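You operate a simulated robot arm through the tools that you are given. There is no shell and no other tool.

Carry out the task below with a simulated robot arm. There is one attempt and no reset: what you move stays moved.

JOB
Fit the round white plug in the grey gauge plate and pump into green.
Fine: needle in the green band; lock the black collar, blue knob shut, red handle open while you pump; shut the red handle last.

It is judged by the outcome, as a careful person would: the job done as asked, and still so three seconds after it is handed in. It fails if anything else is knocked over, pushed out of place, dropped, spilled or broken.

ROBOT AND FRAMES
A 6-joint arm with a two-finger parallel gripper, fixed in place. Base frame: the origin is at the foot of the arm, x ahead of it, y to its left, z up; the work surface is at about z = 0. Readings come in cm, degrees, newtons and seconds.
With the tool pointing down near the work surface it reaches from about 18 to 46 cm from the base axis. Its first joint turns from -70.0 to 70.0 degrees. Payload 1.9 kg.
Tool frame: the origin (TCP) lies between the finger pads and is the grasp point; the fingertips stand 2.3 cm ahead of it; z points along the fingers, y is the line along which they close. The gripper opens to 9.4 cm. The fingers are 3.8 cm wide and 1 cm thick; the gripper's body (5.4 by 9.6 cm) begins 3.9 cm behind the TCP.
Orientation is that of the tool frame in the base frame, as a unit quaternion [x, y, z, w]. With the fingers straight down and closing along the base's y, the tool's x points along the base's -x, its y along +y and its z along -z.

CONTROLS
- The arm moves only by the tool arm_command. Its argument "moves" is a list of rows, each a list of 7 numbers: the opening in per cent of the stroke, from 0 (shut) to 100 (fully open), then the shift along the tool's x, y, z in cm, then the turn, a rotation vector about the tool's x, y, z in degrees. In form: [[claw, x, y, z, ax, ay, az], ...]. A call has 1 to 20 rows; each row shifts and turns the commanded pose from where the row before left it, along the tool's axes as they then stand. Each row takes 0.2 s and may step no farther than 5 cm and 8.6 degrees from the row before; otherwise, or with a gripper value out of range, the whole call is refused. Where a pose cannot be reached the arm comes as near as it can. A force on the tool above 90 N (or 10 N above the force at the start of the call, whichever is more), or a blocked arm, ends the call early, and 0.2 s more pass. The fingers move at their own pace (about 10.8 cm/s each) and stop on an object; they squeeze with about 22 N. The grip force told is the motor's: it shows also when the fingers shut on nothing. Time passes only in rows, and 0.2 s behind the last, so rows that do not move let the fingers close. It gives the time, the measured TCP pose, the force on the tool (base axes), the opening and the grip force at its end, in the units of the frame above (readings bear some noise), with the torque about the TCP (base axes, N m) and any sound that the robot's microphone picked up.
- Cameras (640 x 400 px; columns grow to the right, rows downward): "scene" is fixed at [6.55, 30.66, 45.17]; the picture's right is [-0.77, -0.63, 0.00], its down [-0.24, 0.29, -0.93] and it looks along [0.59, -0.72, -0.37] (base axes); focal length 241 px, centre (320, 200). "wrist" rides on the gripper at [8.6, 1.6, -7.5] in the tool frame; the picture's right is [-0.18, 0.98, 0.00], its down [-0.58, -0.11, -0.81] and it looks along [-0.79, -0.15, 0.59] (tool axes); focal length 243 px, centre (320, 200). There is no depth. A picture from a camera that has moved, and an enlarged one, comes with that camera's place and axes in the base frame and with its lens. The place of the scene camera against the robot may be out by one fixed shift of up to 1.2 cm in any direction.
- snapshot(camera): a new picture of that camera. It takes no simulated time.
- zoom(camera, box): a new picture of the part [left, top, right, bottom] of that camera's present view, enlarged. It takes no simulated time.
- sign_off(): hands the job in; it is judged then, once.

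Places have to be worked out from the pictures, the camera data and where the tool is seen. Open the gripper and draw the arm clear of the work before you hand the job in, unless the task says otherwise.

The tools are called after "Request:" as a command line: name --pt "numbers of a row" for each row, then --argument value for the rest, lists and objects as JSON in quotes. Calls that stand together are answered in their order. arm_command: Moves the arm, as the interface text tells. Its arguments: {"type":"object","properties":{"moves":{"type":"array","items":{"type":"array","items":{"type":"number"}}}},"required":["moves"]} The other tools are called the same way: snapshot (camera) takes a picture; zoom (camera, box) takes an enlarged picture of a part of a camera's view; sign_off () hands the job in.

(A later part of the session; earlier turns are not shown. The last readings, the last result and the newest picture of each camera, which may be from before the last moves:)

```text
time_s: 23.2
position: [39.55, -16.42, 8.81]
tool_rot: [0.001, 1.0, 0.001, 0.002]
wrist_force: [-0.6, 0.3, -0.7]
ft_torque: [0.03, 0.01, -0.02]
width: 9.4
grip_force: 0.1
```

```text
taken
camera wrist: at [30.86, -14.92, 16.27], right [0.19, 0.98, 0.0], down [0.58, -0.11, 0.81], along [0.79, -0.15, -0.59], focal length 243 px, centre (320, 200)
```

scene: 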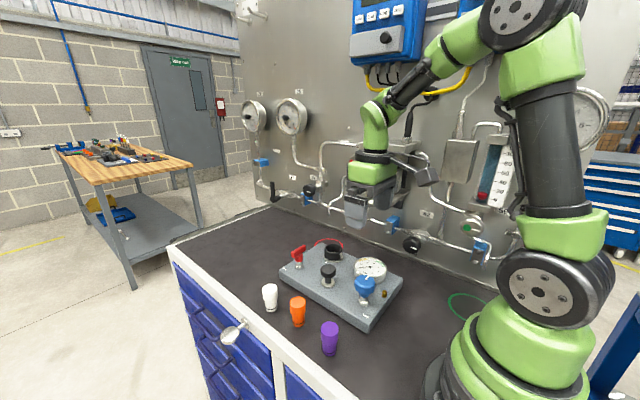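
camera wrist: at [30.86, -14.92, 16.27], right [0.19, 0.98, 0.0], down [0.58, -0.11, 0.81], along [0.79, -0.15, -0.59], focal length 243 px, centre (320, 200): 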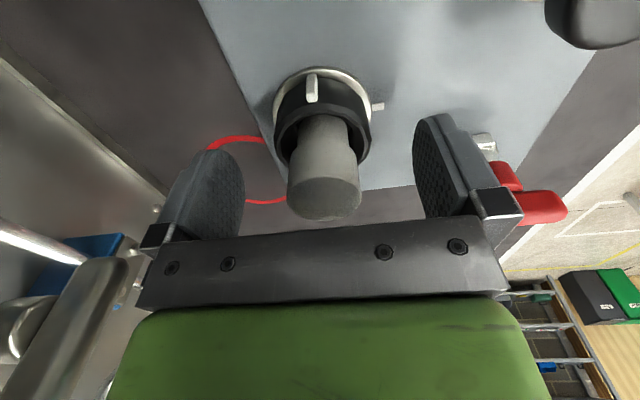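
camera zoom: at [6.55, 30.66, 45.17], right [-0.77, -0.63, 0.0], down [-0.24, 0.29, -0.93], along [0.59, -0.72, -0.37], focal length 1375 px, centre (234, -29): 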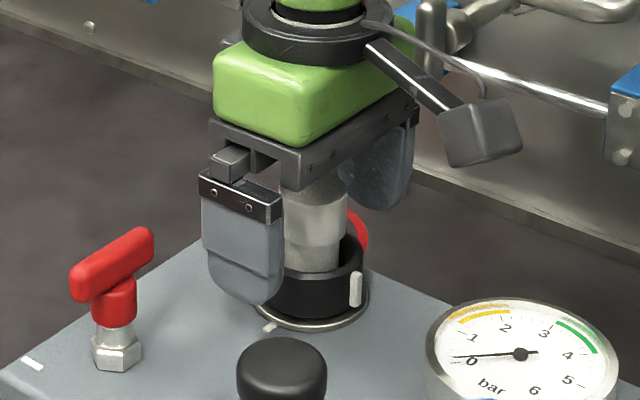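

The fingers straddle the collar with the plug between them. I lower to TCP z≈7.1 (fingertips ~4.8) and close on the collar.

Request:
arm_command --pt "100 0 0 0.9 0 0 0" --pt "100 0 0 0.8 0 0 0" --pt "100 0 0 0 0 0 0" --pt "60 0 0 0 0 0 0" --pt "40 0 0 0 0 0 0" --pt "40 0 0 0 0 0 0"

Request:
arm_command --pt "0 0 0 0 0 0 0" --pt "0 0 0 0 0 0 0" --pt "0 0 0 0 0 0 0"

Request:
zoom --camera "scene" --box '[295, 205, 375, 275]'

Request:
zoom --camera "wrist" --box '[220, 50, 420, 230]'

```text
time_s: 24.6
position: [39.72, -16.26, 7.19]
tool_rot: [0.002, 1.0, 0.002, 0.0]
wrist_force: [0.2, 12.7, 1.3]
ft_torque: [-0.22, 0.14, -0.19]
width: 5.09
grip_force: 22.1
```

```text
time_s: 25.4
position: [39.7, -16.32, 7.09]
tool_rot: [0.001, 1.0, 0.002, 0.0]
wrist_force: [1.9, 20.2, 0.0]
ft_torque: [-0.13, 0.22, -0.24]
width: 5.09
grip_force: 22.2
```

```text
5.71 times, centred on (335, 240) of scene
camera zoom: at [6.55, 30.66, 45.17], right [-0.77, -0.63, 0.0], down [-0.24, 0.29, -0.93], along [0.59, -0.72, -0.37], focal length 1375 px, centre (234, -29)
```

zoom: 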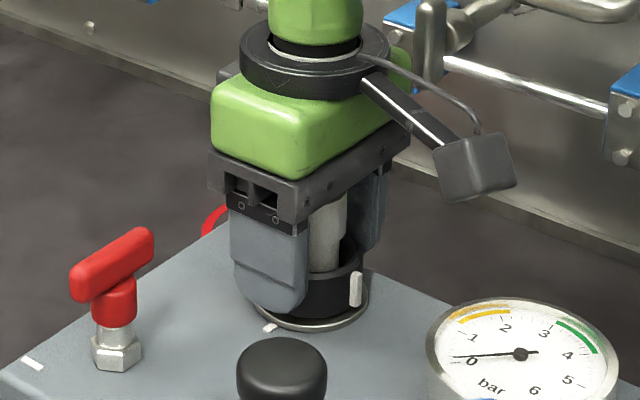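

```text
2.22 times, centred on (320, 140) of wrist
camera zoom: at [30.9, -14.79, 14.66], right [0.19, 0.98, 0.0], down [0.58, -0.11, 0.81], along [0.79, -0.15, -0.59], focal length 539 px, centre (320, 333)
```

zoom: 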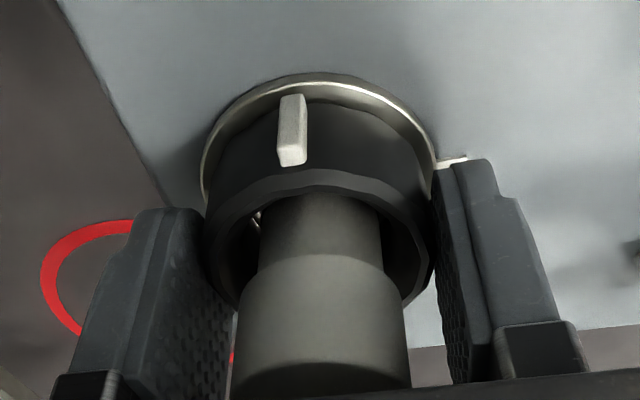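

The collar is gripped (5.09 cm), but a 20 N sideways force shows I'm slightly off-centre in −y and probably +x. I open a little, recentre and re-grip before turning.

Request:
arm_command --pt "65 0 0 0 0 0 0" --pt "65 0.25 0.12 0 0 0 0" --pt "65 0 0 0 0 0 0" --pt "0 0 0 0 0 0 0" --pt "0 0 0 0 0 0 0" --pt "0 0 0 0 0 0 0"

```text
time_s: 26.8
position: [39.3, -16.22, 7.14]
tool_rot: [0.001, 1.0, 0.0, 0.0]
wrist_force: [-0.6, -4.6, 0.6]
ft_torque: [-0.48, -0.22, 0.0]
width: 5.09
grip_force: 21.7
```

Now it is well centred, with small lateral force and torque. I turn the collar clockwise (rib toward the plate mark) by 24° to see how it responds.

Request:
arm_command --pt "0 0 0 0 0 0 6" --pt "0 0 0 0 0 0 6" --pt "0 0 0 0 0 0 6" --pt "0 0 0 0 0 0 6" --pt "0 0 0 0 0 0 0"

Request:
zoom --camera "scene" --box '[295, 205, 375, 275]'

Request:
zoom --camera "wrist" --box '[220, 50, 420, 230]'

```text
time_s: 28.0
position: [39.27, -16.25, 7.1]
tool_rot: [0.21, 0.978, 0.0, 0.001]
wrist_force: [0.3, -4.7, 8.5]
ft_torque: [-0.65, -0.2, -0.05]
width: 5.08
grip_force: 22.4
```

```text
5.71 times, centred on (335, 240) of scene
camera zoom: at [6.54, 30.67, 45.17], right [-0.77, -0.63, 0.0], down [-0.24, 0.29, -0.93], along [0.59, -0.72, -0.37], focal length 1375 px, centre (234, -29)
```

zoom: 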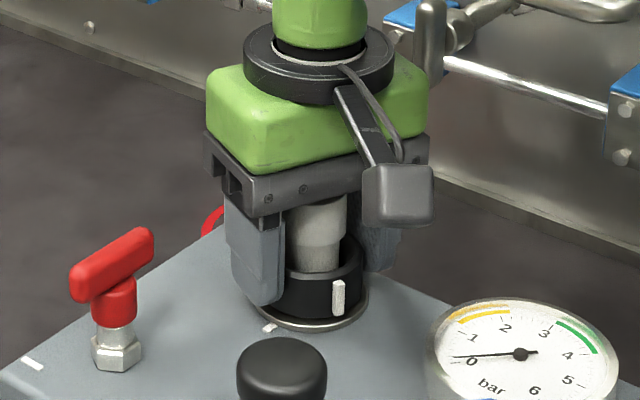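

```text
2.22 times, centred on (320, 140) of wrist
camera zoom: at [32.02, -11.31, 14.6], right [0.57, 0.82, 0.0], down [0.48, -0.34, 0.81], along [0.66, -0.46, -0.59], focal length 539 px, centre (320, 333)
```

zoom: 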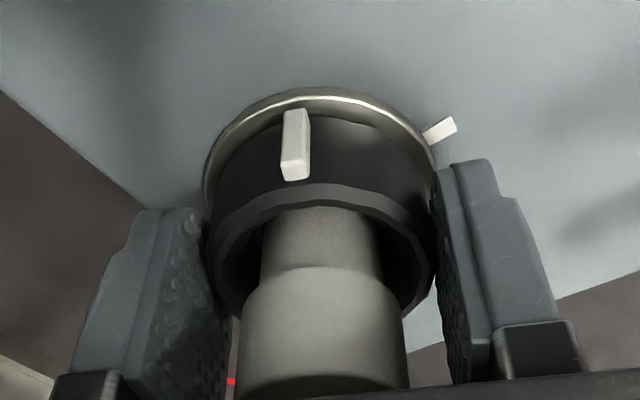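

The collar turns with the gripper, with the rib about 24° closer to the mark and little torque. I continue the turn.

Request:
arm_command --pt "0 0 0 0 0 0 6" --pt "0 0 0 0 0 0 6" --pt "0 0 0 0 0 0 6" --pt "0 0 0 0 0 0 6" --pt "0 0 0 0 0 0 0"

Request:
zoom --camera "wrist" --box '[220, 50, 420, 230]'

```text
time_s: 29.2
position: [39.45, -16.19, 7.07]
tool_rot: [0.408, 0.913, 0.001, 0.002]
wrist_force: [19.4, 2.6, 5.2]
ft_torque: [-0.1, -0.11, -0.02]
width: 5.14
grip_force: 21.9
```

```text
2.22 times, centred on (320, 140) of wrist
camera zoom: at [34.71, -8.75, 14.6], right [0.85, 0.52, 0.0], down [0.3, -0.51, 0.81], along [0.42, -0.69, -0.59], focal length 539 px, centre (320, 333)
```

zoom: 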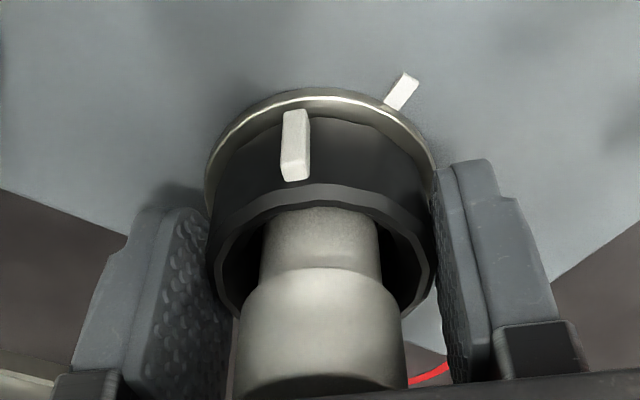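

There's 19 N of sideways force in +x, so I nudge about 0.1 cm that way and continue the turn.

Request:
arm_command --pt "0 -0.06 0.07 0 0 0 0" --pt "0 0 0 0 0 0 6" --pt "0 0 0 0 0 0 6" --pt "0 0 0 0 0 0 6" --pt "0 0 0 0 0 0 6" --pt "0 0 0 0 0 0 0"

Request:
zoom --camera "wrist" --box '[220, 50, 420, 230]'

```text
time_s: 30.6
position: [39.54, -16.27, 6.87]
tool_rot: [0.589, 0.808, 0.001, 0.0]
wrist_force: [31.3, 14.9, 0.1]
ft_torque: [0.49, 0.29, 0.11]
width: 5.12
grip_force: 22.3
```

```text
2.22 times, centred on (320, 140) of wrist
camera zoom: at [38.25, -7.61, 14.54], right [0.99, 0.13, 0.0], down [0.07, -0.59, 0.81], along [0.1, -0.8, -0.59], focal length 539 px, centre (320, 333)
```

zoom: 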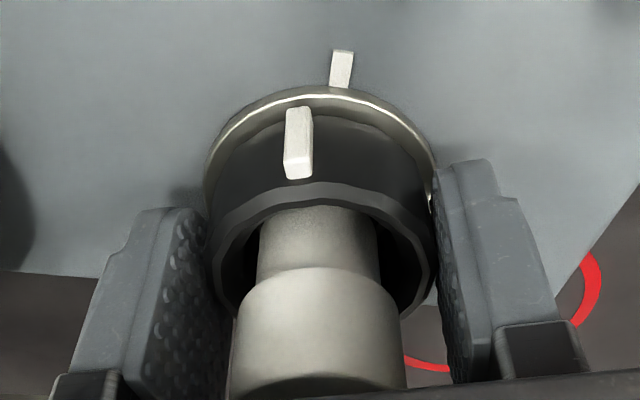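

The rib is now about 20° short of the mark, and about 34 N of sideways force has built up along the closing axis. I recentre along that axis and finish the turn in small steps, watching torque and sound.

Request:
arm_command --pt "0 0 0.15 0 0 0 0" --pt "0 0 0 0 0 0 0" --pt "0 0 0 0 0 0 5" --pt "0 0 0 0 0 0 5" --pt "0 0 0 0 0 0 0"

Request:
zoom --camera "wrist" --box '[220, 50, 420, 230]'

```text
time_s: 31.8
position: [39.38, -16.22, 7.05]
tool_rot: [0.658, 0.753, 0.0, -0.001]
wrist_force: [9.1, 1.8, -0.6]
ft_torque: [0.31, -0.15, -0.02]
width: 5.08
grip_force: 22.2
```

```text
2.22 times, centred on (320, 140) of wrist
camera zoom: at [39.85, -7.58, 14.56], right [1.0, -0.05, 0.0], down [-0.03, -0.59, 0.81], along [-0.04, -0.8, -0.59], focal length 539 px, centre (320, 333)
```

zoom: 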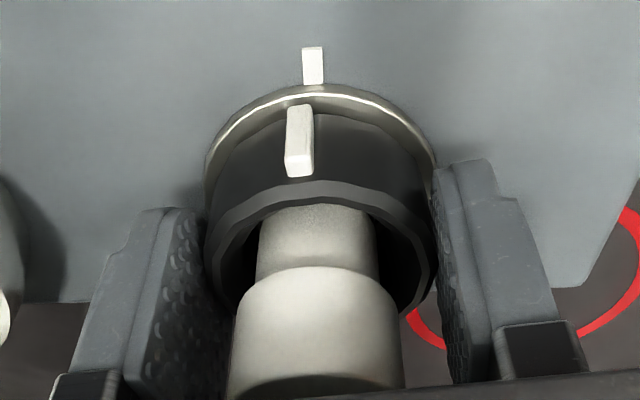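

The force dropped and the rib is now only ~8° from the mark. I finish the last few degrees.

Request:
arm_command --pt "0 0 0 0 0 0 4" --pt "0 0 0 0 0 0 4" --pt "0 0 0 0 0 0 0" --pt "0 0 0 0 0 0 0"

Request:
zoom --camera "wrist" --box '[220, 50, 420, 230]'

Request:
zoom --camera "scene" --box '[295, 205, 375, 275]'

```text
time_s: 32.8
position: [39.51, -16.36, 7.09]
tool_rot: [0.708, 0.706, 0.001, 0.0]
wrist_force: [-10.4, -1.2, 6.4]
ft_torque: [-0.47, 0.42, 0.23]
width: 5.09
grip_force: 22.2
```

```text
2.22 times, centred on (320, 140) of wrist
camera zoom: at [41.06, -7.69, 14.6], right [0.98, -0.19, 0.0], down [-0.11, -0.58, 0.81], along [-0.15, -0.79, -0.59], focal length 539 px, centre (320, 333)
```

zoom: 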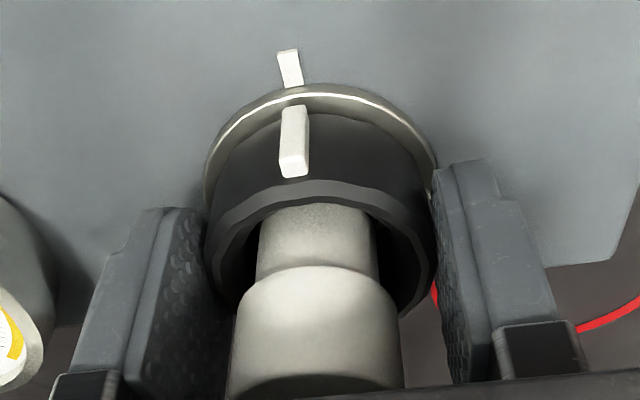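

```text
5.71 times, centred on (335, 240) of scene
camera zoom: at [6.54, 30.66, 45.17], right [-0.77, -0.63, 0.0], down [-0.24, 0.29, -0.93], along [0.59, -0.72, -0.37], focal length 1375 px, centre (234, -29)
```

zoom: 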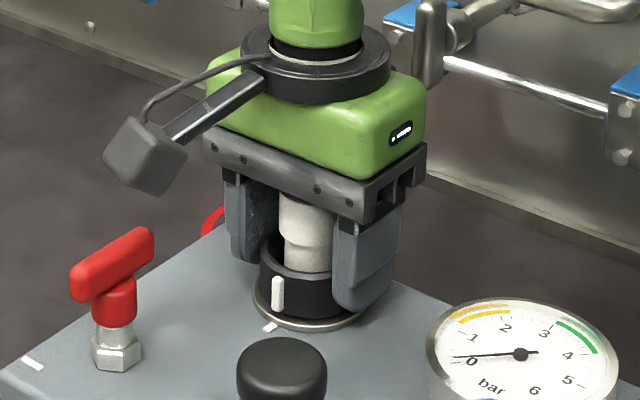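

The rib now points at the plate mark and a resisting torque of 0.23 N·m appeared. I test for the stop with a few more degrees.

Request:
arm_command --pt "0 0 0 0 0 0 3" --pt "0 0 0 0 0 0 0" --pt "0 0 0 0 0 0 0"

Request:
zoom --camera "wrist" --box '[220, 50, 420, 230]'

```text
time_s: 33.6
position: [39.51, -16.23, 7.01]
tool_rot: [0.727, 0.687, 0.001, -0.001]
wrist_force: [-20.7, -6.9, 10.6]
ft_torque: [0.07, 0.18, 0.11]
width: 5.07
grip_force: 21.9
```

```text
2.22 times, centred on (320, 140) of wrist
camera zoom: at [41.52, -7.8, 14.55], right [0.97, -0.24, 0.0], down [-0.14, -0.58, 0.81], along [-0.19, -0.78, -0.59], focal length 539 px, centre (320, 333)
```

zoom: 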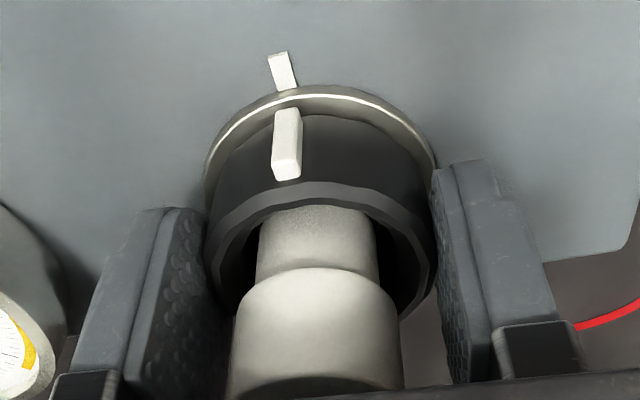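

The gripper slipped while the rib stayed on the mark, so the collar is at its stop, locked. I open, rise to head level and then test whether the plug is held.

Request:
arm_command --pt "40 0 0 0 0 0 0" --pt "75 0 0 0 0 0 0" --pt "75 0 0 -1.5 0 0 0" --pt "75 0 0 -2.3 0 0 0" --pt "75 0 0 0 0 0 0"

Request:
snapshot --camera "wrist"

Request:
zoom --camera "scene" --box '[295, 205, 375, 275]'

```text
time_s: 34.8
position: [39.59, -16.22, 10.87]
tool_rot: [0.726, 0.688, 0.001, 0.001]
wrist_force: [1.0, -0.1, 0.7]
ft_torque: [-0.01, 0.02, 0.02]
width: 7.04
grip_force: 0.0
```

```text
taken
camera wrist: at [41.55, -7.74, 18.45], right [0.97, -0.24, 0.0], down [-0.14, -0.58, 0.81], along [-0.19, -0.78, -0.59], focal length 243 px, centre (320, 200)
```

wrist: 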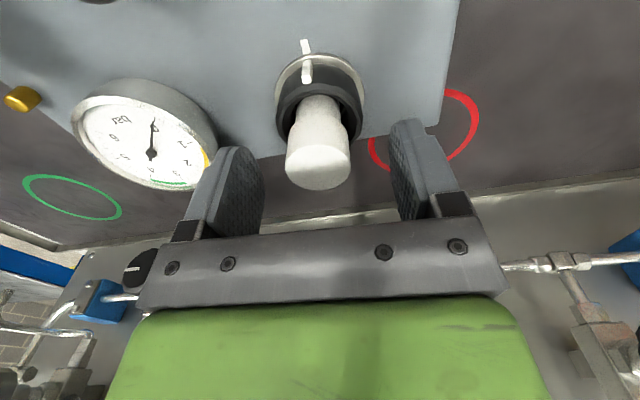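

```text
5.71 times, centred on (335, 240) of scene
camera zoom: at [6.55, 30.66, 45.17], right [-0.77, -0.63, 0.0], down [-0.24, 0.29, -0.93], along [0.59, -0.72, -0.37], focal length 1375 px, centre (234, -29)
```

zoom: 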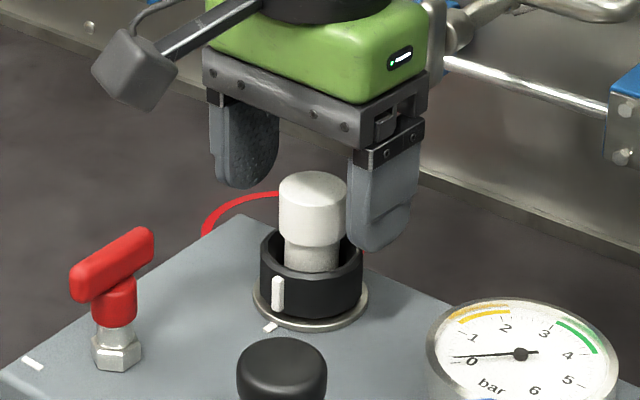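

The collar rib sits on its mark. I grip the plug head and pull up lightly to verify it is actually retained.

Request:
arm_command --pt "30 0 0 0.2 0 0 0" --pt "0 0 0 0 0 0 0" --pt "0 0 0 0 0 0 0" --pt "0 0 0 0 0 0 0" --pt "0 0 0 -0.1 0 0 0" --pt "0 0 0 -0.1 0 0 0" --pt "0 0 0 0 0 0 0"

Request:
zoom --camera "scene" --box '[310, 225, 355, 270]'

```text
time_s: 36.4
position: [39.47, -16.12, 10.79]
tool_rot: [0.726, 0.688, 0.001, 0.0]
wrist_force: [0.2, -0.1, 0.0]
ft_torque: [0.0, 0.03, -0.01]
width: 3.18
grip_force: 22.2
```

```text
8.89 times, centred on (332, 248) of scene
camera zoom: at [6.55, 30.66, 45.17], right [-0.77, -0.63, 0.0], down [-0.24, 0.29, -0.93], along [0.59, -0.72, -0.37], focal length 2139 px, centre (209, -222)
```

zoom: 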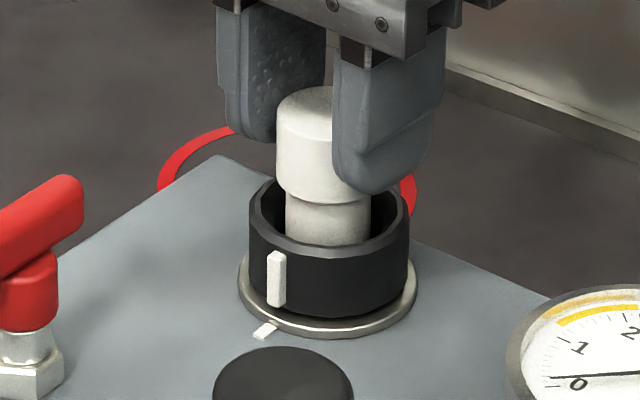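

There was no resistance over 0.2 cm. I lift another 0.4 cm to see if the collar retains the plug at all.

Request:
arm_command --pt "0 0 0 -0.2 0 0 0" --pt "0 0 0 -0.2 0 0 0" --pt "0 0 0 0 0 0 0"

Request:
zoom --camera "scene" --box '[310, 225, 355, 270]'

```text
time_s: 37.2
position: [39.5, -16.21, 11.26]
tool_rot: [0.726, 0.688, 0.001, 0.001]
wrist_force: [-0.2, 0.3, -0.4]
ft_torque: [0.02, 0.0, -0.01]
width: 3.18
grip_force: 21.9
```

```text
8.89 times, centred on (332, 248) of scene
camera zoom: at [6.55, 30.66, 45.17], right [-0.77, -0.63, 0.0], down [-0.24, 0.29, -0.93], along [0.59, -0.72, -0.37], focal length 2139 px, centre (209, -222)
```

zoom: 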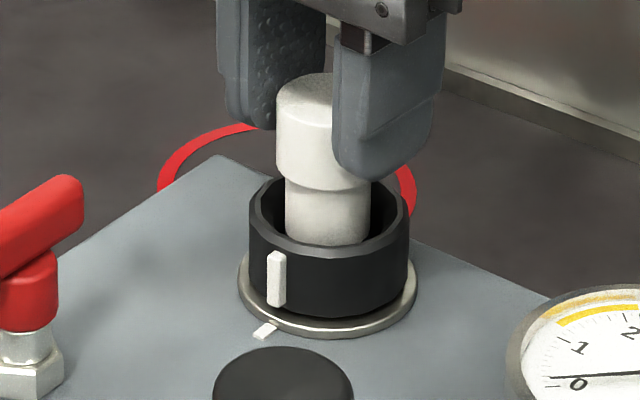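

The plug lifts out freely, so it was not seated; it was resting on the land around a tight bore. The collar-grip forces put the true centre at about (39.38,−16.26), slightly −x/+y of where I inserted. Before unlocking the collar I try lowering at the refined centre to see if it goes deeper.

Request:
arm_command --pt "0 0.057 -0.035 0 0 0 0" --pt "0 0 0 0.3 0 0 0" --pt "0 0 0 0.3 0 0 0" --pt "0 0 0 0 0 0 0"

Request:
arm_command --pt "0 0 0 0.15 0 0 0" --pt "0 0 0 0 0 0 0"

```text
time_s: 38.2
position: [39.51, -16.05, 10.77]
tool_rot: [0.726, 0.688, 0.001, 0.0]
wrist_force: [-2.9, 0.4, 7.2]
ft_torque: [0.01, 0.16, -0.01]
width: 3.16
grip_force: 22.2
```

```text
time_s: 38.8
position: [39.37, -15.98, 10.59]
tool_rot: [0.726, 0.688, 0.002, 0.001]
wrist_force: [-5.8, 1.6, 18.8]
ft_torque: [0.01, 0.33, 0.01]
width: 3.18
grip_force: 22.6
```

It still meets the land, with the reaction on the plug's +x side, so the bore is farther toward −x. I'll do this in the right order: leave the plug standing, unlock the collar by turning it back, then search for the bore.

Request:
arm_command --pt "20 0 0 0 0 0 0" --pt "60 0 0 0 0 0 0" --pt "100 -0.1 0 0 0 0 0" --pt "100 0 0 1.7 0 0 0" --pt "100 0 0 1.7 0 0 0" --pt "100 0 0 0 0 0 0" --pt "50 0 0 0 0 0 0" --pt "0 0 0 0 0 0 0" --pt "0 0 0 0 0 0 0" --pt "0 0 0 0 0 0 0"

Request:
zoom --camera "wrist" --box '[220, 50, 420, 230]'

```text
time_s: 41.0
position: [39.63, -16.15, 7.08]
tool_rot: [0.725, 0.688, 0.001, 0.002]
wrist_force: [33.6, -3.4, -0.5]
ft_torque: [-0.05, 0.24, 0.0]
width: 5.1
grip_force: 22.4
```

```text
2.22 times, centred on (320, 140) of wrist
camera zoom: at [41.44, -7.68, 14.69], right [0.97, -0.23, 0.0], down [-0.14, -0.57, 0.81], along [-0.19, -0.78, -0.59], focal length 539 px, centre (320, 333)
```

zoom: 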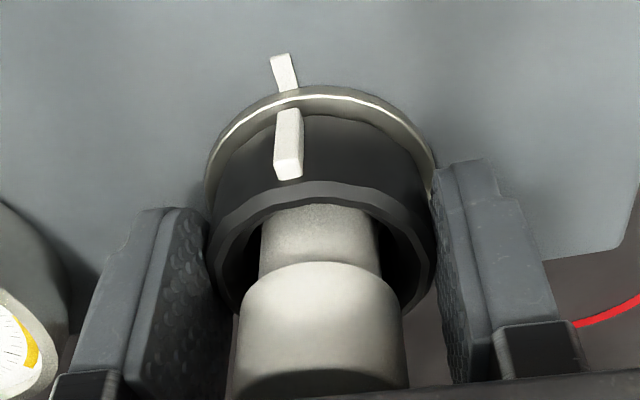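

The grip shows 34 N in +x, so the collar centre is about 0.15 farther in +x than I assumed (≈39.5). I recentre and turn the collar back counter-clockwise to unlock.

Request:
arm_command --pt "0 0 0.14 0 0 0 0" --pt "0 0 0 0 0 0 0" --pt "0 0 0 0 0 0 0"

```text
time_s: 41.8
position: [39.41, -16.1, 7.14]
tool_rot: [0.727, 0.687, 0.002, -0.003]
wrist_force: [-12.5, 17.3, 25.0]
ft_torque: [0.11, -0.23, -0.01]
width: 5.1
grip_force: 22.0
```

Request:
arm_command --pt "65 0 0 0 0 0 0" --pt "65 0 0 0 0 0 0" --pt "0 0 0 0 0 0 0" --pt "0 0 0 0 0 0 0" --pt "0 0 0 0 0 0 0"

```text
time_s: 43.0
position: [39.48, -16.31, 6.91]
tool_rot: [0.726, 0.687, 0.001, -0.001]
wrist_force: [-10.3, -5.4, 0.7]
ft_torque: [-0.3, -0.08, -0.01]
width: 5.07
grip_force: 22.2
```

A static re-grip gives just −10 N, so the collar centre is x≈39.47. I rotate counter-clockwise to unlock.

Request:
arm_command --pt "0 0 -0.03 0 0 0 0" --pt "0 0 0 0 0 0 -6" --pt "0 0 0 0 0 0 -6" --pt "0 0 0 0 0 0 -6" --pt "0 0 0 0 0 0 -6" --pt "0 0 0 0 0 0 -6" --pt "0 0 0 0 0 0 -6" --pt "0 0 0 0 0 0 -6" --pt "0 0 0 0 0 0 0"

Request:
arm_command --pt "0 0 0 0 0 0 -6" --pt "0 0 0 0 0 0 -6" --pt "0 0 0 0 0 0 -6" --pt "0 0 0 0 0 0 -6" --pt "0 0 0 0 0 0 -6" --pt "0 0 0 0 0 0 -6" --pt "0 0 0 0 0 0 -6" --pt "0 0 0 0 0 0 0"

Request:
zoom --camera "scene" --box '[295, 205, 375, 275]'

Request:
zoom --camera "wrist" --box '[220, 50, 420, 230]'

```text
time_s: 45.0
position: [39.43, -16.37, 7.06]
tool_rot: [0.43, 0.903, -0.001, 0.0]
wrist_force: [-26.4, -24.9, -1.5]
ft_torque: [0.31, 0.39, 0.06]
width: 5.07
grip_force: 21.8
```

```text
time_s: 46.8
position: [39.52, -16.38, 7.11]
tool_rot: [0.079, 0.997, 0.0, 0.001]
wrist_force: [-4.7, -28.2, -10.5]
ft_torque: [0.21, 0.08, 0.04]
width: 5.06
grip_force: 21.9
```

```text
5.71 times, centred on (335, 240) of scene
camera zoom: at [6.55, 30.66, 45.17], right [-0.77, -0.63, 0.0], down [-0.24, 0.29, -0.93], along [0.59, -0.72, -0.37], focal length 1375 px, centre (234, -29)
```

zoom: 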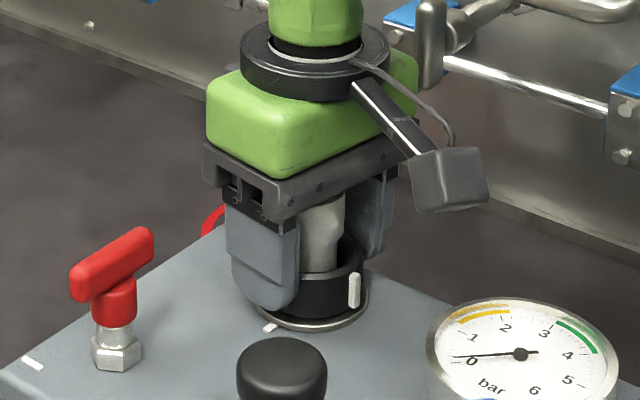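

```text
2.22 times, centred on (320, 140) of wrist
camera zoom: at [31.21, -13.45, 14.61], right [0.34, 0.94, 0.0], down [0.56, -0.2, 0.81], along [0.76, -0.27, -0.59], focal length 539 px, centre (320, 333)
```

zoom: 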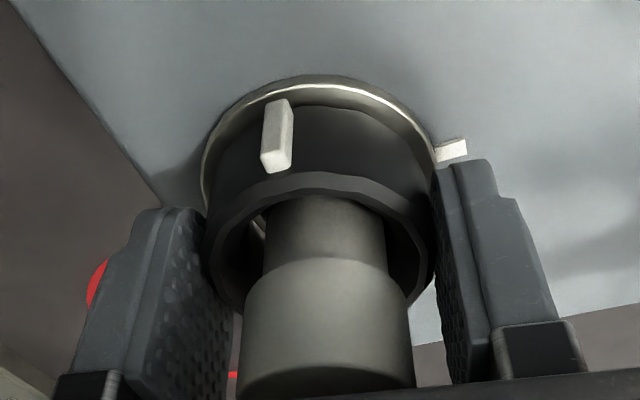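

The collar is essentially back at its start angle. I finish the last few degrees, release, re-grip the plug and lift it out to inspect the bore closely at high zoom.

Request:
arm_command --pt "0 0 0 0 0 0 -5" --pt "0 0 0 0 0 0 0" --pt "40 0 0 0 0 0 0" --pt "75 0 0 0 0 0 0" --pt "75 0 0 -1.5 0 0 0" --pt "75 0 0 -2.3 0 0 0" --pt "30 0 0 0 0 0 0" --pt "0 0 0 0 0 0 0" --pt "0 0 0 0 0 0 0" --pt "0 0 0 0 0 0 0"

Request:
arm_command --pt "0 0 0 -2 0 0 0" --pt "0 0 0 -3 0 0 0" --pt "0 0 0 -3 0 0 0" --pt "0 -1.2 -0.6 -2 0 0 0" --pt "0 0 0 0 0 0 0"

Request:
zoom --camera "wrist" --box '[280, 0, 380, 80]'

Request:
zoom --camera "scene" --box '[310, 235, 350, 265]'

Request:
snapshot --camera "wrist"

```text
time_s: 49.0
position: [39.77, -16.24, 10.87]
tool_rot: [0.036, 0.999, 0.0, 0.001]
wrist_force: [-1.3, 2.8, 3.5]
ft_torque: [0.12, 0.17, -0.04]
width: 3.16
grip_force: 21.7
```

```text
time_s: 50.2
position: [40.55, -16.95, 20.9]
tool_rot: [0.035, 0.999, 0.001, 0.001]
wrist_force: [0.3, -0.3, -1.4]
ft_torque: [-0.01, -0.04, 0.01]
width: 3.17
grip_force: 21.9
```

```text
5.00 times, centred on (330, 40) of wrist
camera zoom: at [31.95, -14.77, 28.41], right [0.25, 0.97, 0.0], down [0.57, -0.15, 0.81], along [0.78, -0.2, -0.59], focal length 1213 px, centre (270, 1000)
```

zoom: 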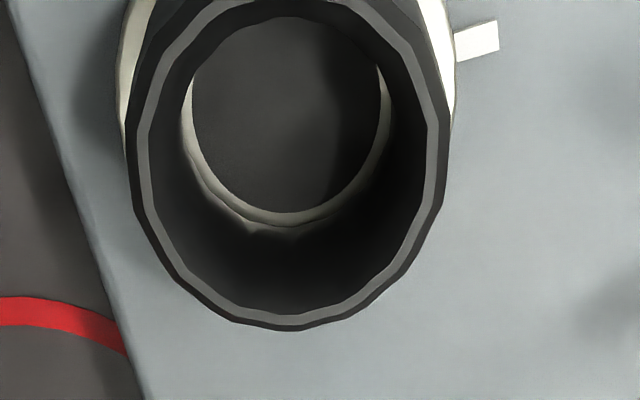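

```text
13.33 times, centred on (330, 250) of scene
camera zoom: at [6.55, 30.66, 45.17], right [-0.77, -0.63, 0.0], down [-0.24, 0.29, -0.93], along [0.59, -0.72, -0.37], focal length 3209 px, centre (187, -467)
```

zoom: 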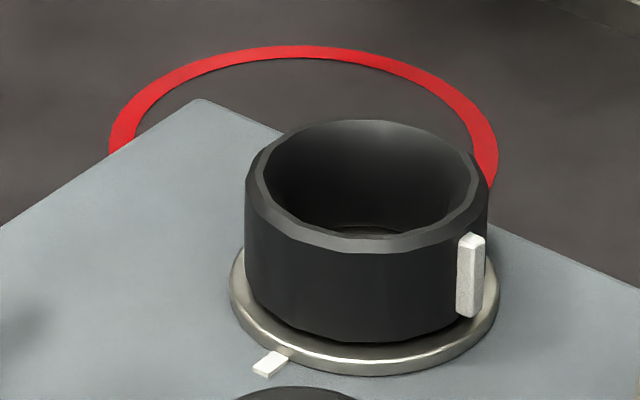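

```text
taken
camera wrist: at [31.95, -14.77, 28.41], right [0.25, 0.97, 0.0], down [0.57, -0.15, 0.81], along [0.78, -0.2, -0.59], focal length 243 px, centre (320, 200)
```

wrist: 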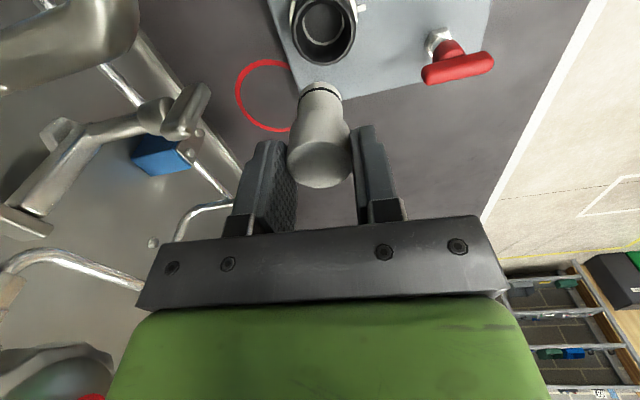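

Request:
zoom --camera "wrist" --box '[300, 0, 350, 50]'

Request:
zoom --camera "wrist" --box '[295, 75, 350, 195]'

```text
8.00 times, centred on (325, 25) of wrist
camera zoom: at [31.95, -14.77, 28.41], right [0.25, 0.97, 0.0], down [0.57, -0.15, 0.81], along [0.78, -0.2, -0.59], focal length 1941 px, centre (280, 1600)
```

zoom: 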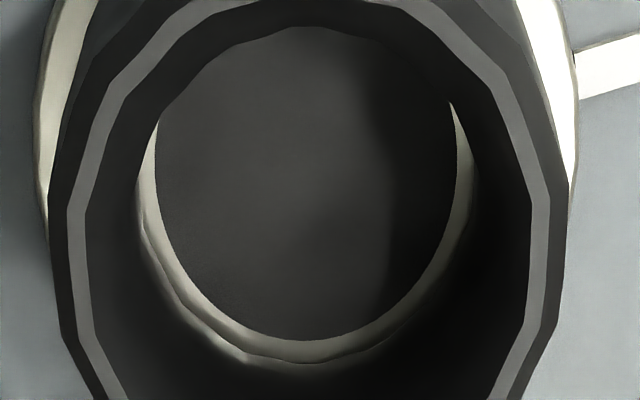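

```text
3.33 times, centred on (322, 135) of wrist
camera zoom: at [31.95, -14.77, 28.41], right [0.25, 0.97, 0.0], down [0.57, -0.15, 0.81], along [0.78, -0.2, -0.59], focal length 809 px, centre (312, 417)
```

zoom: 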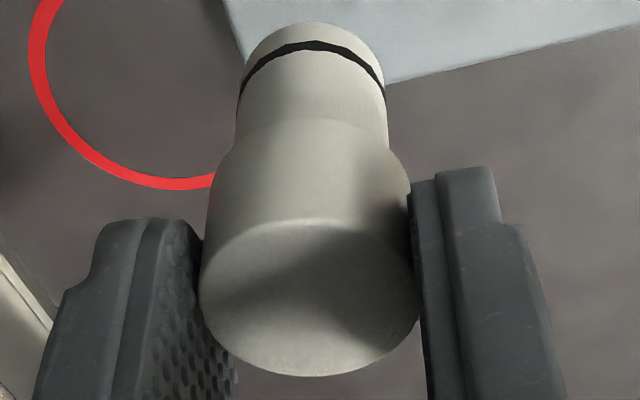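

No inner edge shows in the dark disc, so it looks like a flat seat floor. I return the plug over the collar centre found from the grip forces (≈39.47, −16.27) and check alignment at rim height in both views.

Request:
arm_command --pt "0 1.107 0.587 0 0 0 0" --pt "0 0 0 2.5 0 0 0" --pt "0 0 0 2.5 0 0 0" --pt "0 0 0 2.2 0 0 0" --pt "0 0 0 0 0 0 0"

Request:
zoom --camera "wrist" --box '[260, 20, 380, 130]'

Request:
zoom --camera "scene" --box '[310, 225, 355, 270]'

```text
time_s: 51.4
position: [39.65, -16.13, 13.68]
tool_rot: [0.036, 0.999, 0.001, 0.0]
wrist_force: [-0.8, -0.5, -0.9]
ft_torque: [-0.01, -0.01, 0.0]
width: 3.15
grip_force: 22.1
```

```text
3.64 times, centred on (320, 75) of wrist
camera zoom: at [31.03, -13.99, 21.19], right [0.25, 0.97, 0.0], down [0.57, -0.15, 0.81], along [0.78, -0.2, -0.59], focal length 882 px, centre (320, 654)
```

zoom: 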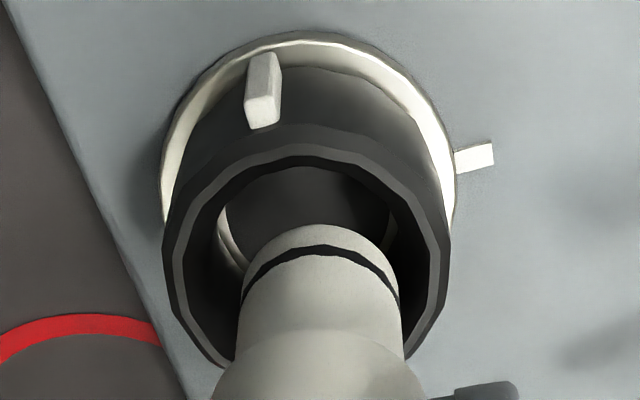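

```text
8.89 times, centred on (332, 248) of scene
camera zoom: at [6.55, 30.66, 45.17], right [-0.77, -0.63, 0.0], down [-0.24, 0.29, -0.93], along [0.59, -0.72, -0.37], focal length 2139 px, centre (209, -222)
```

zoom: 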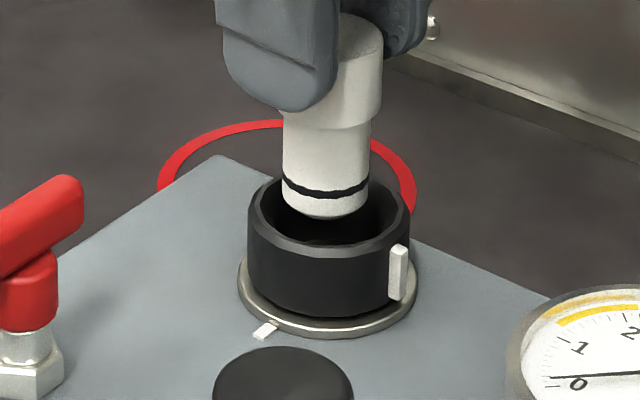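

The views show the plug is off by about (−0.11,+0.31) relative to the collar, since my dead-reckoned position had drifted. I correct by that vision-based offset and re-check.

Request:
arm_command --pt "0 -0.131 -0.297 0 0 0 0" --pt "0 0 0 0 0 0 0" --pt "0 0 0 0 0 0 0"

Request:
zoom --camera "wrist" --box '[260, 20, 380, 130]'

Request:
zoom --camera "scene" --box '[310, 225, 355, 270]'

```text
time_s: 52.2
position: [39.8, -16.46, 13.72]
tool_rot: [0.036, 0.999, 0.001, 0.001]
wrist_force: [0.2, 0.2, -1.0]
ft_torque: [0.04, -0.02, -0.02]
width: 3.16
grip_force: 21.4
```

```text
3.64 times, centred on (320, 75) of wrist
camera zoom: at [31.2, -14.32, 21.25], right [0.25, 0.97, 0.0], down [0.57, -0.15, 0.81], along [0.78, -0.2, -0.59], focal length 882 px, centre (320, 654)
```

zoom: 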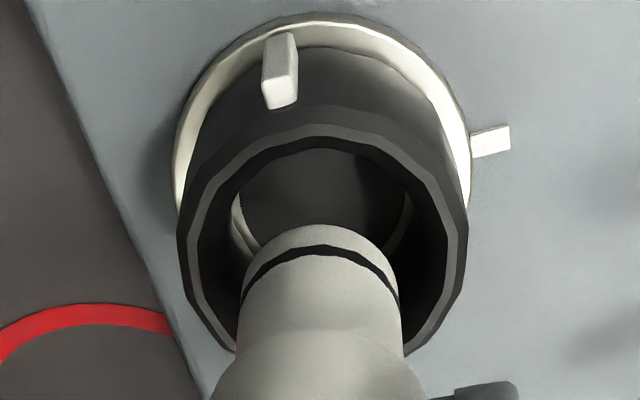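

```text
8.89 times, centred on (332, 248) of scene
camera zoom: at [6.55, 30.66, 45.17], right [-0.77, -0.63, 0.0], down [-0.24, 0.29, -0.93], along [0.59, -0.72, -0.37], focal length 2139 px, centre (209, -222)
```

zoom: 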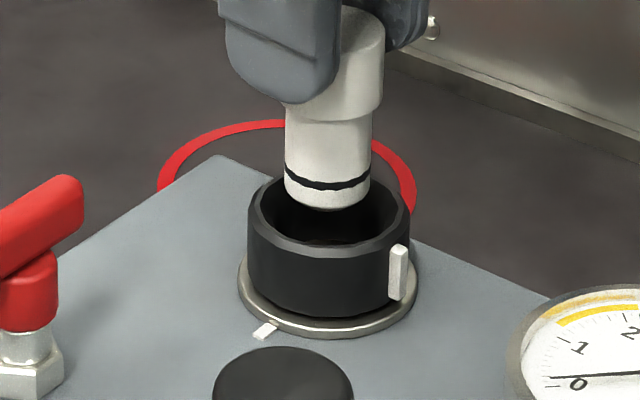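

Both views now agree the plug is centred within about 0.05 cm. I lower to just above the floor and then feel for the seat.

Request:
arm_command --pt "0 0.05 0 0.8 0 0 0" --pt "0 0 0 0.8 0 0 0" --pt "0 0 0 0.6 0 0 0" --pt "0 0 0 0.3 0 0 0" --pt "0 0 0 0 0 0 0"

Request:
arm_command --pt "0 0 0 0.2 0 0 0" --pt "0 0 0 0.15 0 0 0" --pt "0 0 0 0 0 0 0"

```text
time_s: 53.4
position: [39.8, -16.43, 11.32]
tool_rot: [0.036, 0.999, 0.001, 0.001]
wrist_force: [0.7, -0.3, 0.1]
ft_torque: [-0.02, 0.01, 0.02]
width: 3.19
grip_force: 22.5
```

```text
time_s: 54.2
position: [39.67, -16.51, 10.78]
tool_rot: [0.036, 0.999, 0.0, 0.0]
wrist_force: [-1.6, 0.6, 1.7]
ft_torque: [0.05, 0.12, -0.03]
width: 3.15
grip_force: 22.3
```

Request:
arm_command --pt "0 0 0 0.15 0 0 0" --pt "0 0 0 0 0 0 0"

Request:
arm_command --pt "0 0 0 0.15 0 0 0" --pt "0 0 0 0 0 0 0"

Request:
zoom --camera "scene" --box '[310, 225, 355, 270]'

```text
time_s: 54.8
position: [39.99, -16.54, 10.83]
tool_rot: [0.035, 0.999, 0.001, 0.002]
wrist_force: [-2.8, 2.5, 17.6]
ft_torque: [0.09, 0.12, -0.04]
width: 3.16
grip_force: 22.0
```

```text
time_s: 55.4
position: [39.78, -16.55, 10.53]
tool_rot: [0.035, 0.999, 0.001, 0.002]
wrist_force: [5.0, 2.2, 15.7]
ft_torque: [0.12, -0.33, -0.02]
width: 3.16
grip_force: 22.3
```

```text
8.89 times, centred on (332, 248) of scene
camera zoom: at [6.54, 30.67, 45.17], right [-0.77, -0.63, 0.0], down [-0.24, 0.29, -0.93], along [0.59, -0.72, -0.37], focal length 2139 px, centre (209, -222)
```

zoom: 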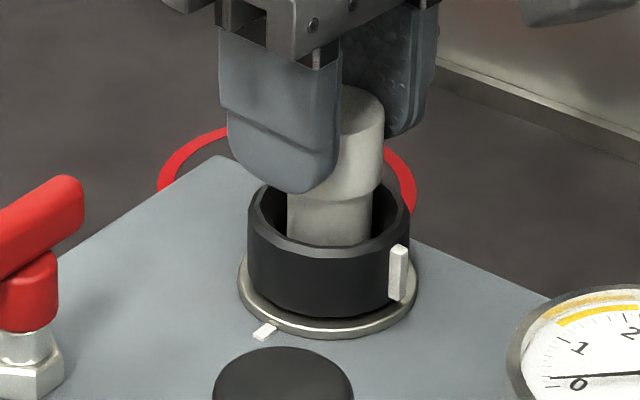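

The plug again stops on the floor, now well centred. To rule out a tight bore, I do a small circular search while pressing lightly and see whether the pressing force vanishes or the plug gets captured.

Request:
arm_command --pt "0 0.12 0 0 0 0 0" --pt "0 -0.035 0.085 0.01 0 0 0" --pt "0 -0.085 0.035 0.01 0 0 0" --pt "0 -0.085 -0.035 0.01 0 0 0" --pt "0 -0.035 -0.085 0.01 0 0 0" --pt "0 0.035 -0.085 0.01 0 0 0" --pt "0 0.085 -0.035 0.01 0 0 0" --pt "0 0.085 0.035 0.01 0 0 0" --pt "0 0.035 0.085 0.01 0 0 0" --pt "0 0 0 0 0 0 0"

Request:
zoom --camera "scene" --box '[310, 225, 355, 270]'

```text
time_s: 57.6
position: [39.6, -16.67, 10.44]
tool_rot: [0.036, 0.999, 0.0, 0.0]
wrist_force: [1.6, -2.7, 1.0]
ft_torque: [-0.18, -0.07, -0.02]
width: 3.18
grip_force: 22.2
```

```text
8.89 times, centred on (332, 248) of scene
camera zoom: at [6.55, 30.66, 45.17], right [-0.77, -0.63, 0.0], down [-0.24, 0.29, -0.93], along [0.59, -0.72, -0.37], focal length 2139 px, centre (209, -222)
```

zoom: 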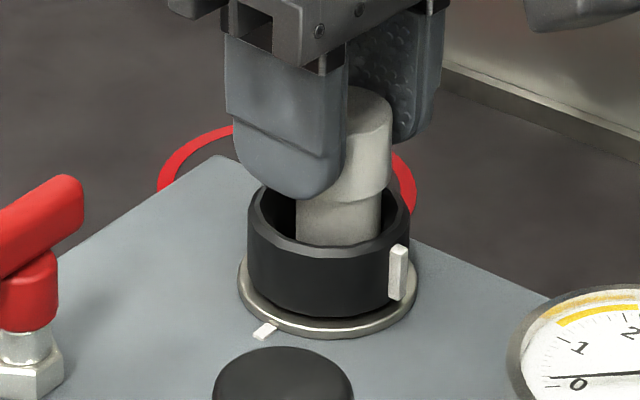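

The pressing force vanished after the circle, so I press down another 0.15 cm to see whether it goes deeper here.

Request:
arm_command --pt "0 0 0 0.15 0 0 0" --pt "0 0 0 0 0 0 0"

Request:
zoom --camera "wrist" --box '[260, 60, 400, 200]'

```text
time_s: 58.2
position: [39.74, -16.58, 10.35]
tool_rot: [0.035, 0.999, 0.002, 0.001]
wrist_force: [-3.7, 1.3, 15.6]
ft_torque: [0.02, 0.14, -0.04]
width: 3.21
grip_force: 21.9
```

```text
2.86 times, centred on (330, 130) of wrist
camera zoom: at [31.06, -14.45, 17.8], right [0.25, 0.97, 0.0], down [0.57, -0.15, 0.81], along [0.78, -0.2, -0.59], focal length 693 px, centre (291, 400)
```

zoom: 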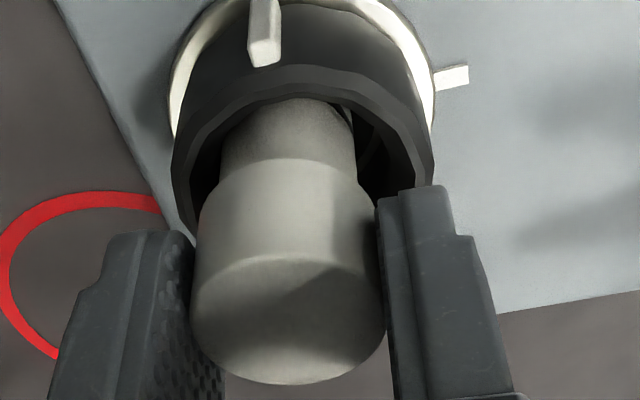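

It is on the floor again. I now test laterally at floor level: easing off slightly and stepping toward −y tells me whether the tip is confined by the recess wall (clearance ~0.3) or only by the collar (~0.65).

Request:
arm_command --pt "0 0 0 -0.06 0 0 0" --pt "0 0 -0.1 0 0 0 0" --pt "0 0 0 0 0 0 0"

Request:
arm_command --pt "0 0 -0.1 0 0 0 0" --pt "0 0 0 0 0 0 0"

Request:
arm_command --pt "0 0 -0.1 0 0 0 0" --pt "0 0 0 0 0 0 0"

Request:
zoom --camera "wrist" --box '[260, 60, 400, 200]'

```text
time_s: 59.0
position: [39.6, -16.56, 10.26]
tool_rot: [0.036, 0.999, 0.002, 0.0]
wrist_force: [2.3, 1.6, 2.9]
ft_torque: [0.14, -0.13, 0.0]
width: 3.21
grip_force: 22.4
```

```text
time_s: 59.6
position: [39.52, -16.7, 10.32]
tool_rot: [0.036, 0.999, 0.001, 0.0]
wrist_force: [-0.4, 1.4, -1.2]
ft_torque: [0.14, -0.05, -0.02]
width: 3.21
grip_force: 22.7
```

```text
time_s: 60.2
position: [39.58, -16.77, 10.42]
tool_rot: [0.035, 0.999, 0.003, 0.001]
wrist_force: [0.8, 10.4, -0.1]
ft_torque: [0.47, -0.02, -0.09]
width: 3.19
grip_force: 22.1
```

```text
2.86 times, centred on (330, 130) of wrist
camera zoom: at [31.03, -14.66, 17.9], right [0.25, 0.97, 0.0], down [0.57, -0.15, 0.81], along [0.78, -0.2, -0.59], focal length 693 px, centre (291, 400)
```

zoom: 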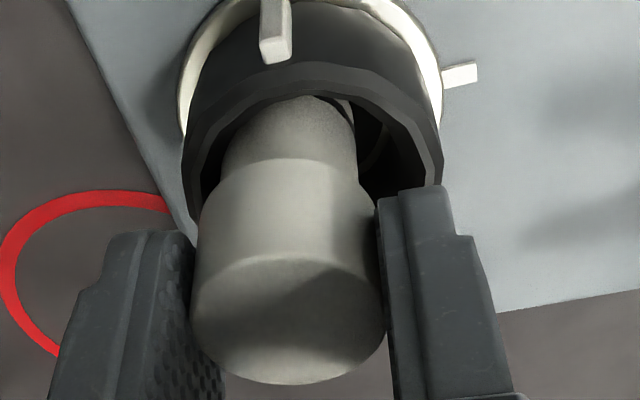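

The plug slides on a flat floor and touches the collar wall at ~0.5 cm offset, so there is no deeper bore and the seat is this floor inside the collar. I centre the plug again, check, and release it there.

Request:
arm_command --pt "0 0 0.1 -0.1 0 0 0" --pt "0 0 0.2 0 0 0 0" --pt "0 0 0.2 0 0 0 0" --pt "0 0 0 0 0 0 0"

Request:
zoom --camera "wrist" --box '[260, 60, 400, 200]'

Request:
zoom --camera "scene" --box '[310, 225, 355, 270]'

```text
time_s: 61.2
position: [39.77, -16.35, 10.43]
tool_rot: [0.036, 0.999, 0.001, 0.001]
wrist_force: [-0.2, 0.2, -0.4]
ft_torque: [0.01, 0.0, 0.0]
width: 3.18
grip_force: 21.8
```

```text
2.86 times, centred on (330, 130) of wrist
camera zoom: at [31.07, -14.23, 18.01], right [0.25, 0.97, 0.0], down [0.57, -0.15, 0.81], along [0.78, -0.2, -0.59], focal length 693 px, centre (291, 400)
```

zoom: 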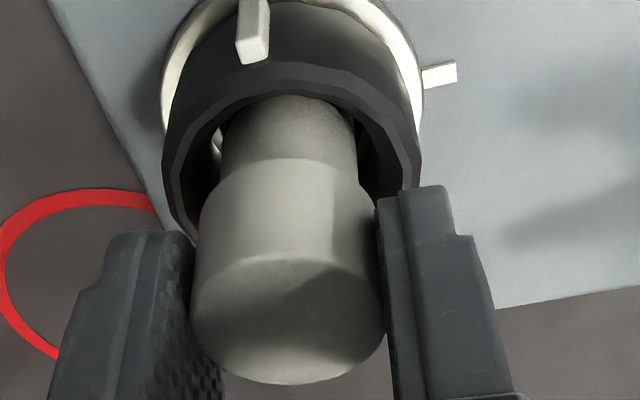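

```text
8.89 times, centred on (332, 248) of scene
camera zoom: at [6.55, 30.66, 45.17], right [-0.77, -0.63, 0.0], down [-0.24, 0.29, -0.93], along [0.59, -0.72, -0.37], focal length 2139 px, centre (209, -222)
```

zoom: 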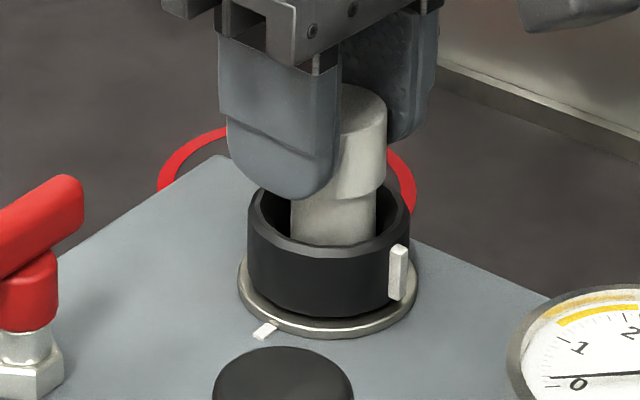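

Request:
arm_command --pt "0 -0.12 0.05 0 0 0 0" --pt "0 0 0 0 0 0 0" --pt "0 0 0 0.15 0 0 0" --pt "0 0 0 0.1 0 0 0" --pt "0 0 0 0 0 0 0"

Request:
zoom --camera "wrist" --box '[260, 60, 400, 200]'

Request:
zoom --camera "scene" --box '[310, 225, 355, 270]'

```text
time_s: 62.4
position: [39.71, -16.25, 10.26]
tool_rot: [0.035, 0.999, 0.001, 0.002]
wrist_force: [2.2, 1.8, 13.2]
ft_torque: [0.07, -0.15, 0.0]
width: 3.2
grip_force: 21.9
```

```text
2.86 times, centred on (330, 130) of wrist
camera zoom: at [31.17, -14.13, 17.79], right [0.25, 0.97, 0.0], down [0.57, -0.15, 0.81], along [0.78, -0.2, -0.59], focal length 693 px, centre (291, 400)
```

zoom: 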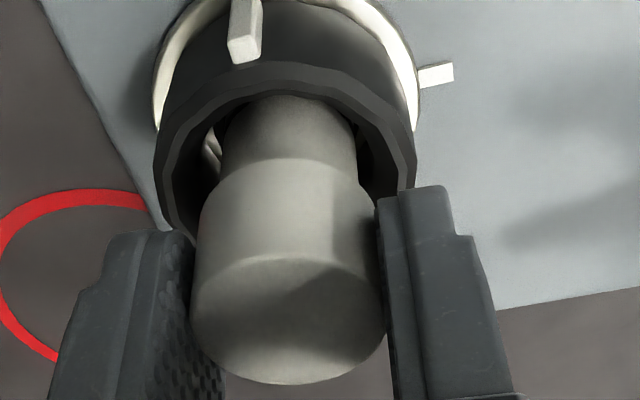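

```text
8.89 times, centred on (332, 248) of scene
camera zoom: at [6.54, 30.67, 45.17], right [-0.77, -0.63, 0.0], down [-0.24, 0.29, -0.93], along [0.59, -0.72, -0.37], focal length 2139 px, centre (209, -222)
```

zoom: 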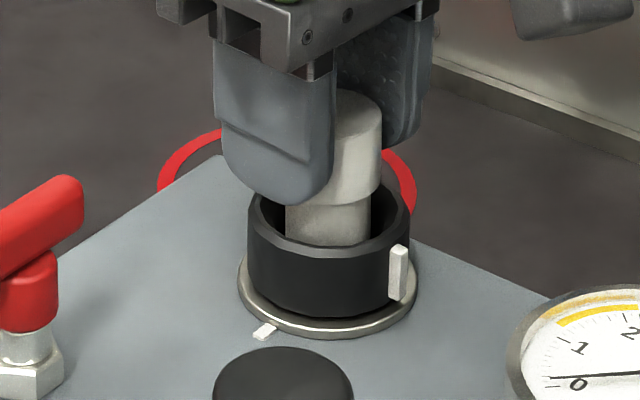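

Centred in both views but still on the floor. To eliminate alignment doubt, I use the collar's inner wall as a mechanical reference: lift 0.2 cm and find the wall contact on both sides in y.

Request:
arm_command --pt "0 0 0 -0.25 0 0 0" --pt "0 0 -0.25 0 0 0 0" --pt "0 0 -0.25 0 0 0 0" --pt "0 0 0 0 0 0 0" --pt "0 0 0 0 0 0 0"

Request:
arm_command --pt "0 0 -0.08 0 0 0 0" --pt "0 0 0 0 0 0 0" --pt "0 0 0 0 0 0 0"

Request:
arm_command --pt "0 0 0.3 0 0 0 0" --pt "0 0 0.3 0 0 0 0" --pt "0 0 0.3 0 0 0 0" --pt "0 0 0.18 0 0 0 0" --pt "0 0 0 0 0 0 0" --pt "0 0 0 0 0 0 0"

Request:
arm_command --pt "0 0 0.08 0 0 0 0" --pt "0 0 0 0 0 0 0" --pt "0 0 0 0 0 0 0"

```text
time_s: 63.6
position: [39.62, -16.82, 10.48]
tool_rot: [0.036, 0.999, 0.002, 0.0]
wrist_force: [-0.4, -0.1, -1.5]
ft_torque: [0.01, -0.02, -0.03]
width: 3.2
grip_force: 21.6
```

```text
time_s: 64.4
position: [39.75, -16.86, 10.38]
tool_rot: [0.036, 0.999, 0.002, 0.001]
wrist_force: [4.1, 9.3, 1.7]
ft_torque: [0.42, -0.16, -0.02]
width: 3.21
grip_force: 21.6
```

```text
time_s: 65.8
position: [39.61, -15.93, 10.48]
tool_rot: [0.036, 0.999, 0.001, 0.002]
wrist_force: [1.9, -11.1, 0.3]
ft_torque: [-0.46, -0.03, 0.07]
width: 3.18
grip_force: 21.7
```

```text
time_s: 66.6
position: [39.76, -15.79, 10.53]
tool_rot: [0.036, 0.999, 0.0, 0.002]
wrist_force: [6.4, -19.0, 1.3]
ft_torque: [-0.82, -0.24, 0.1]
width: 3.19
grip_force: 21.5
```

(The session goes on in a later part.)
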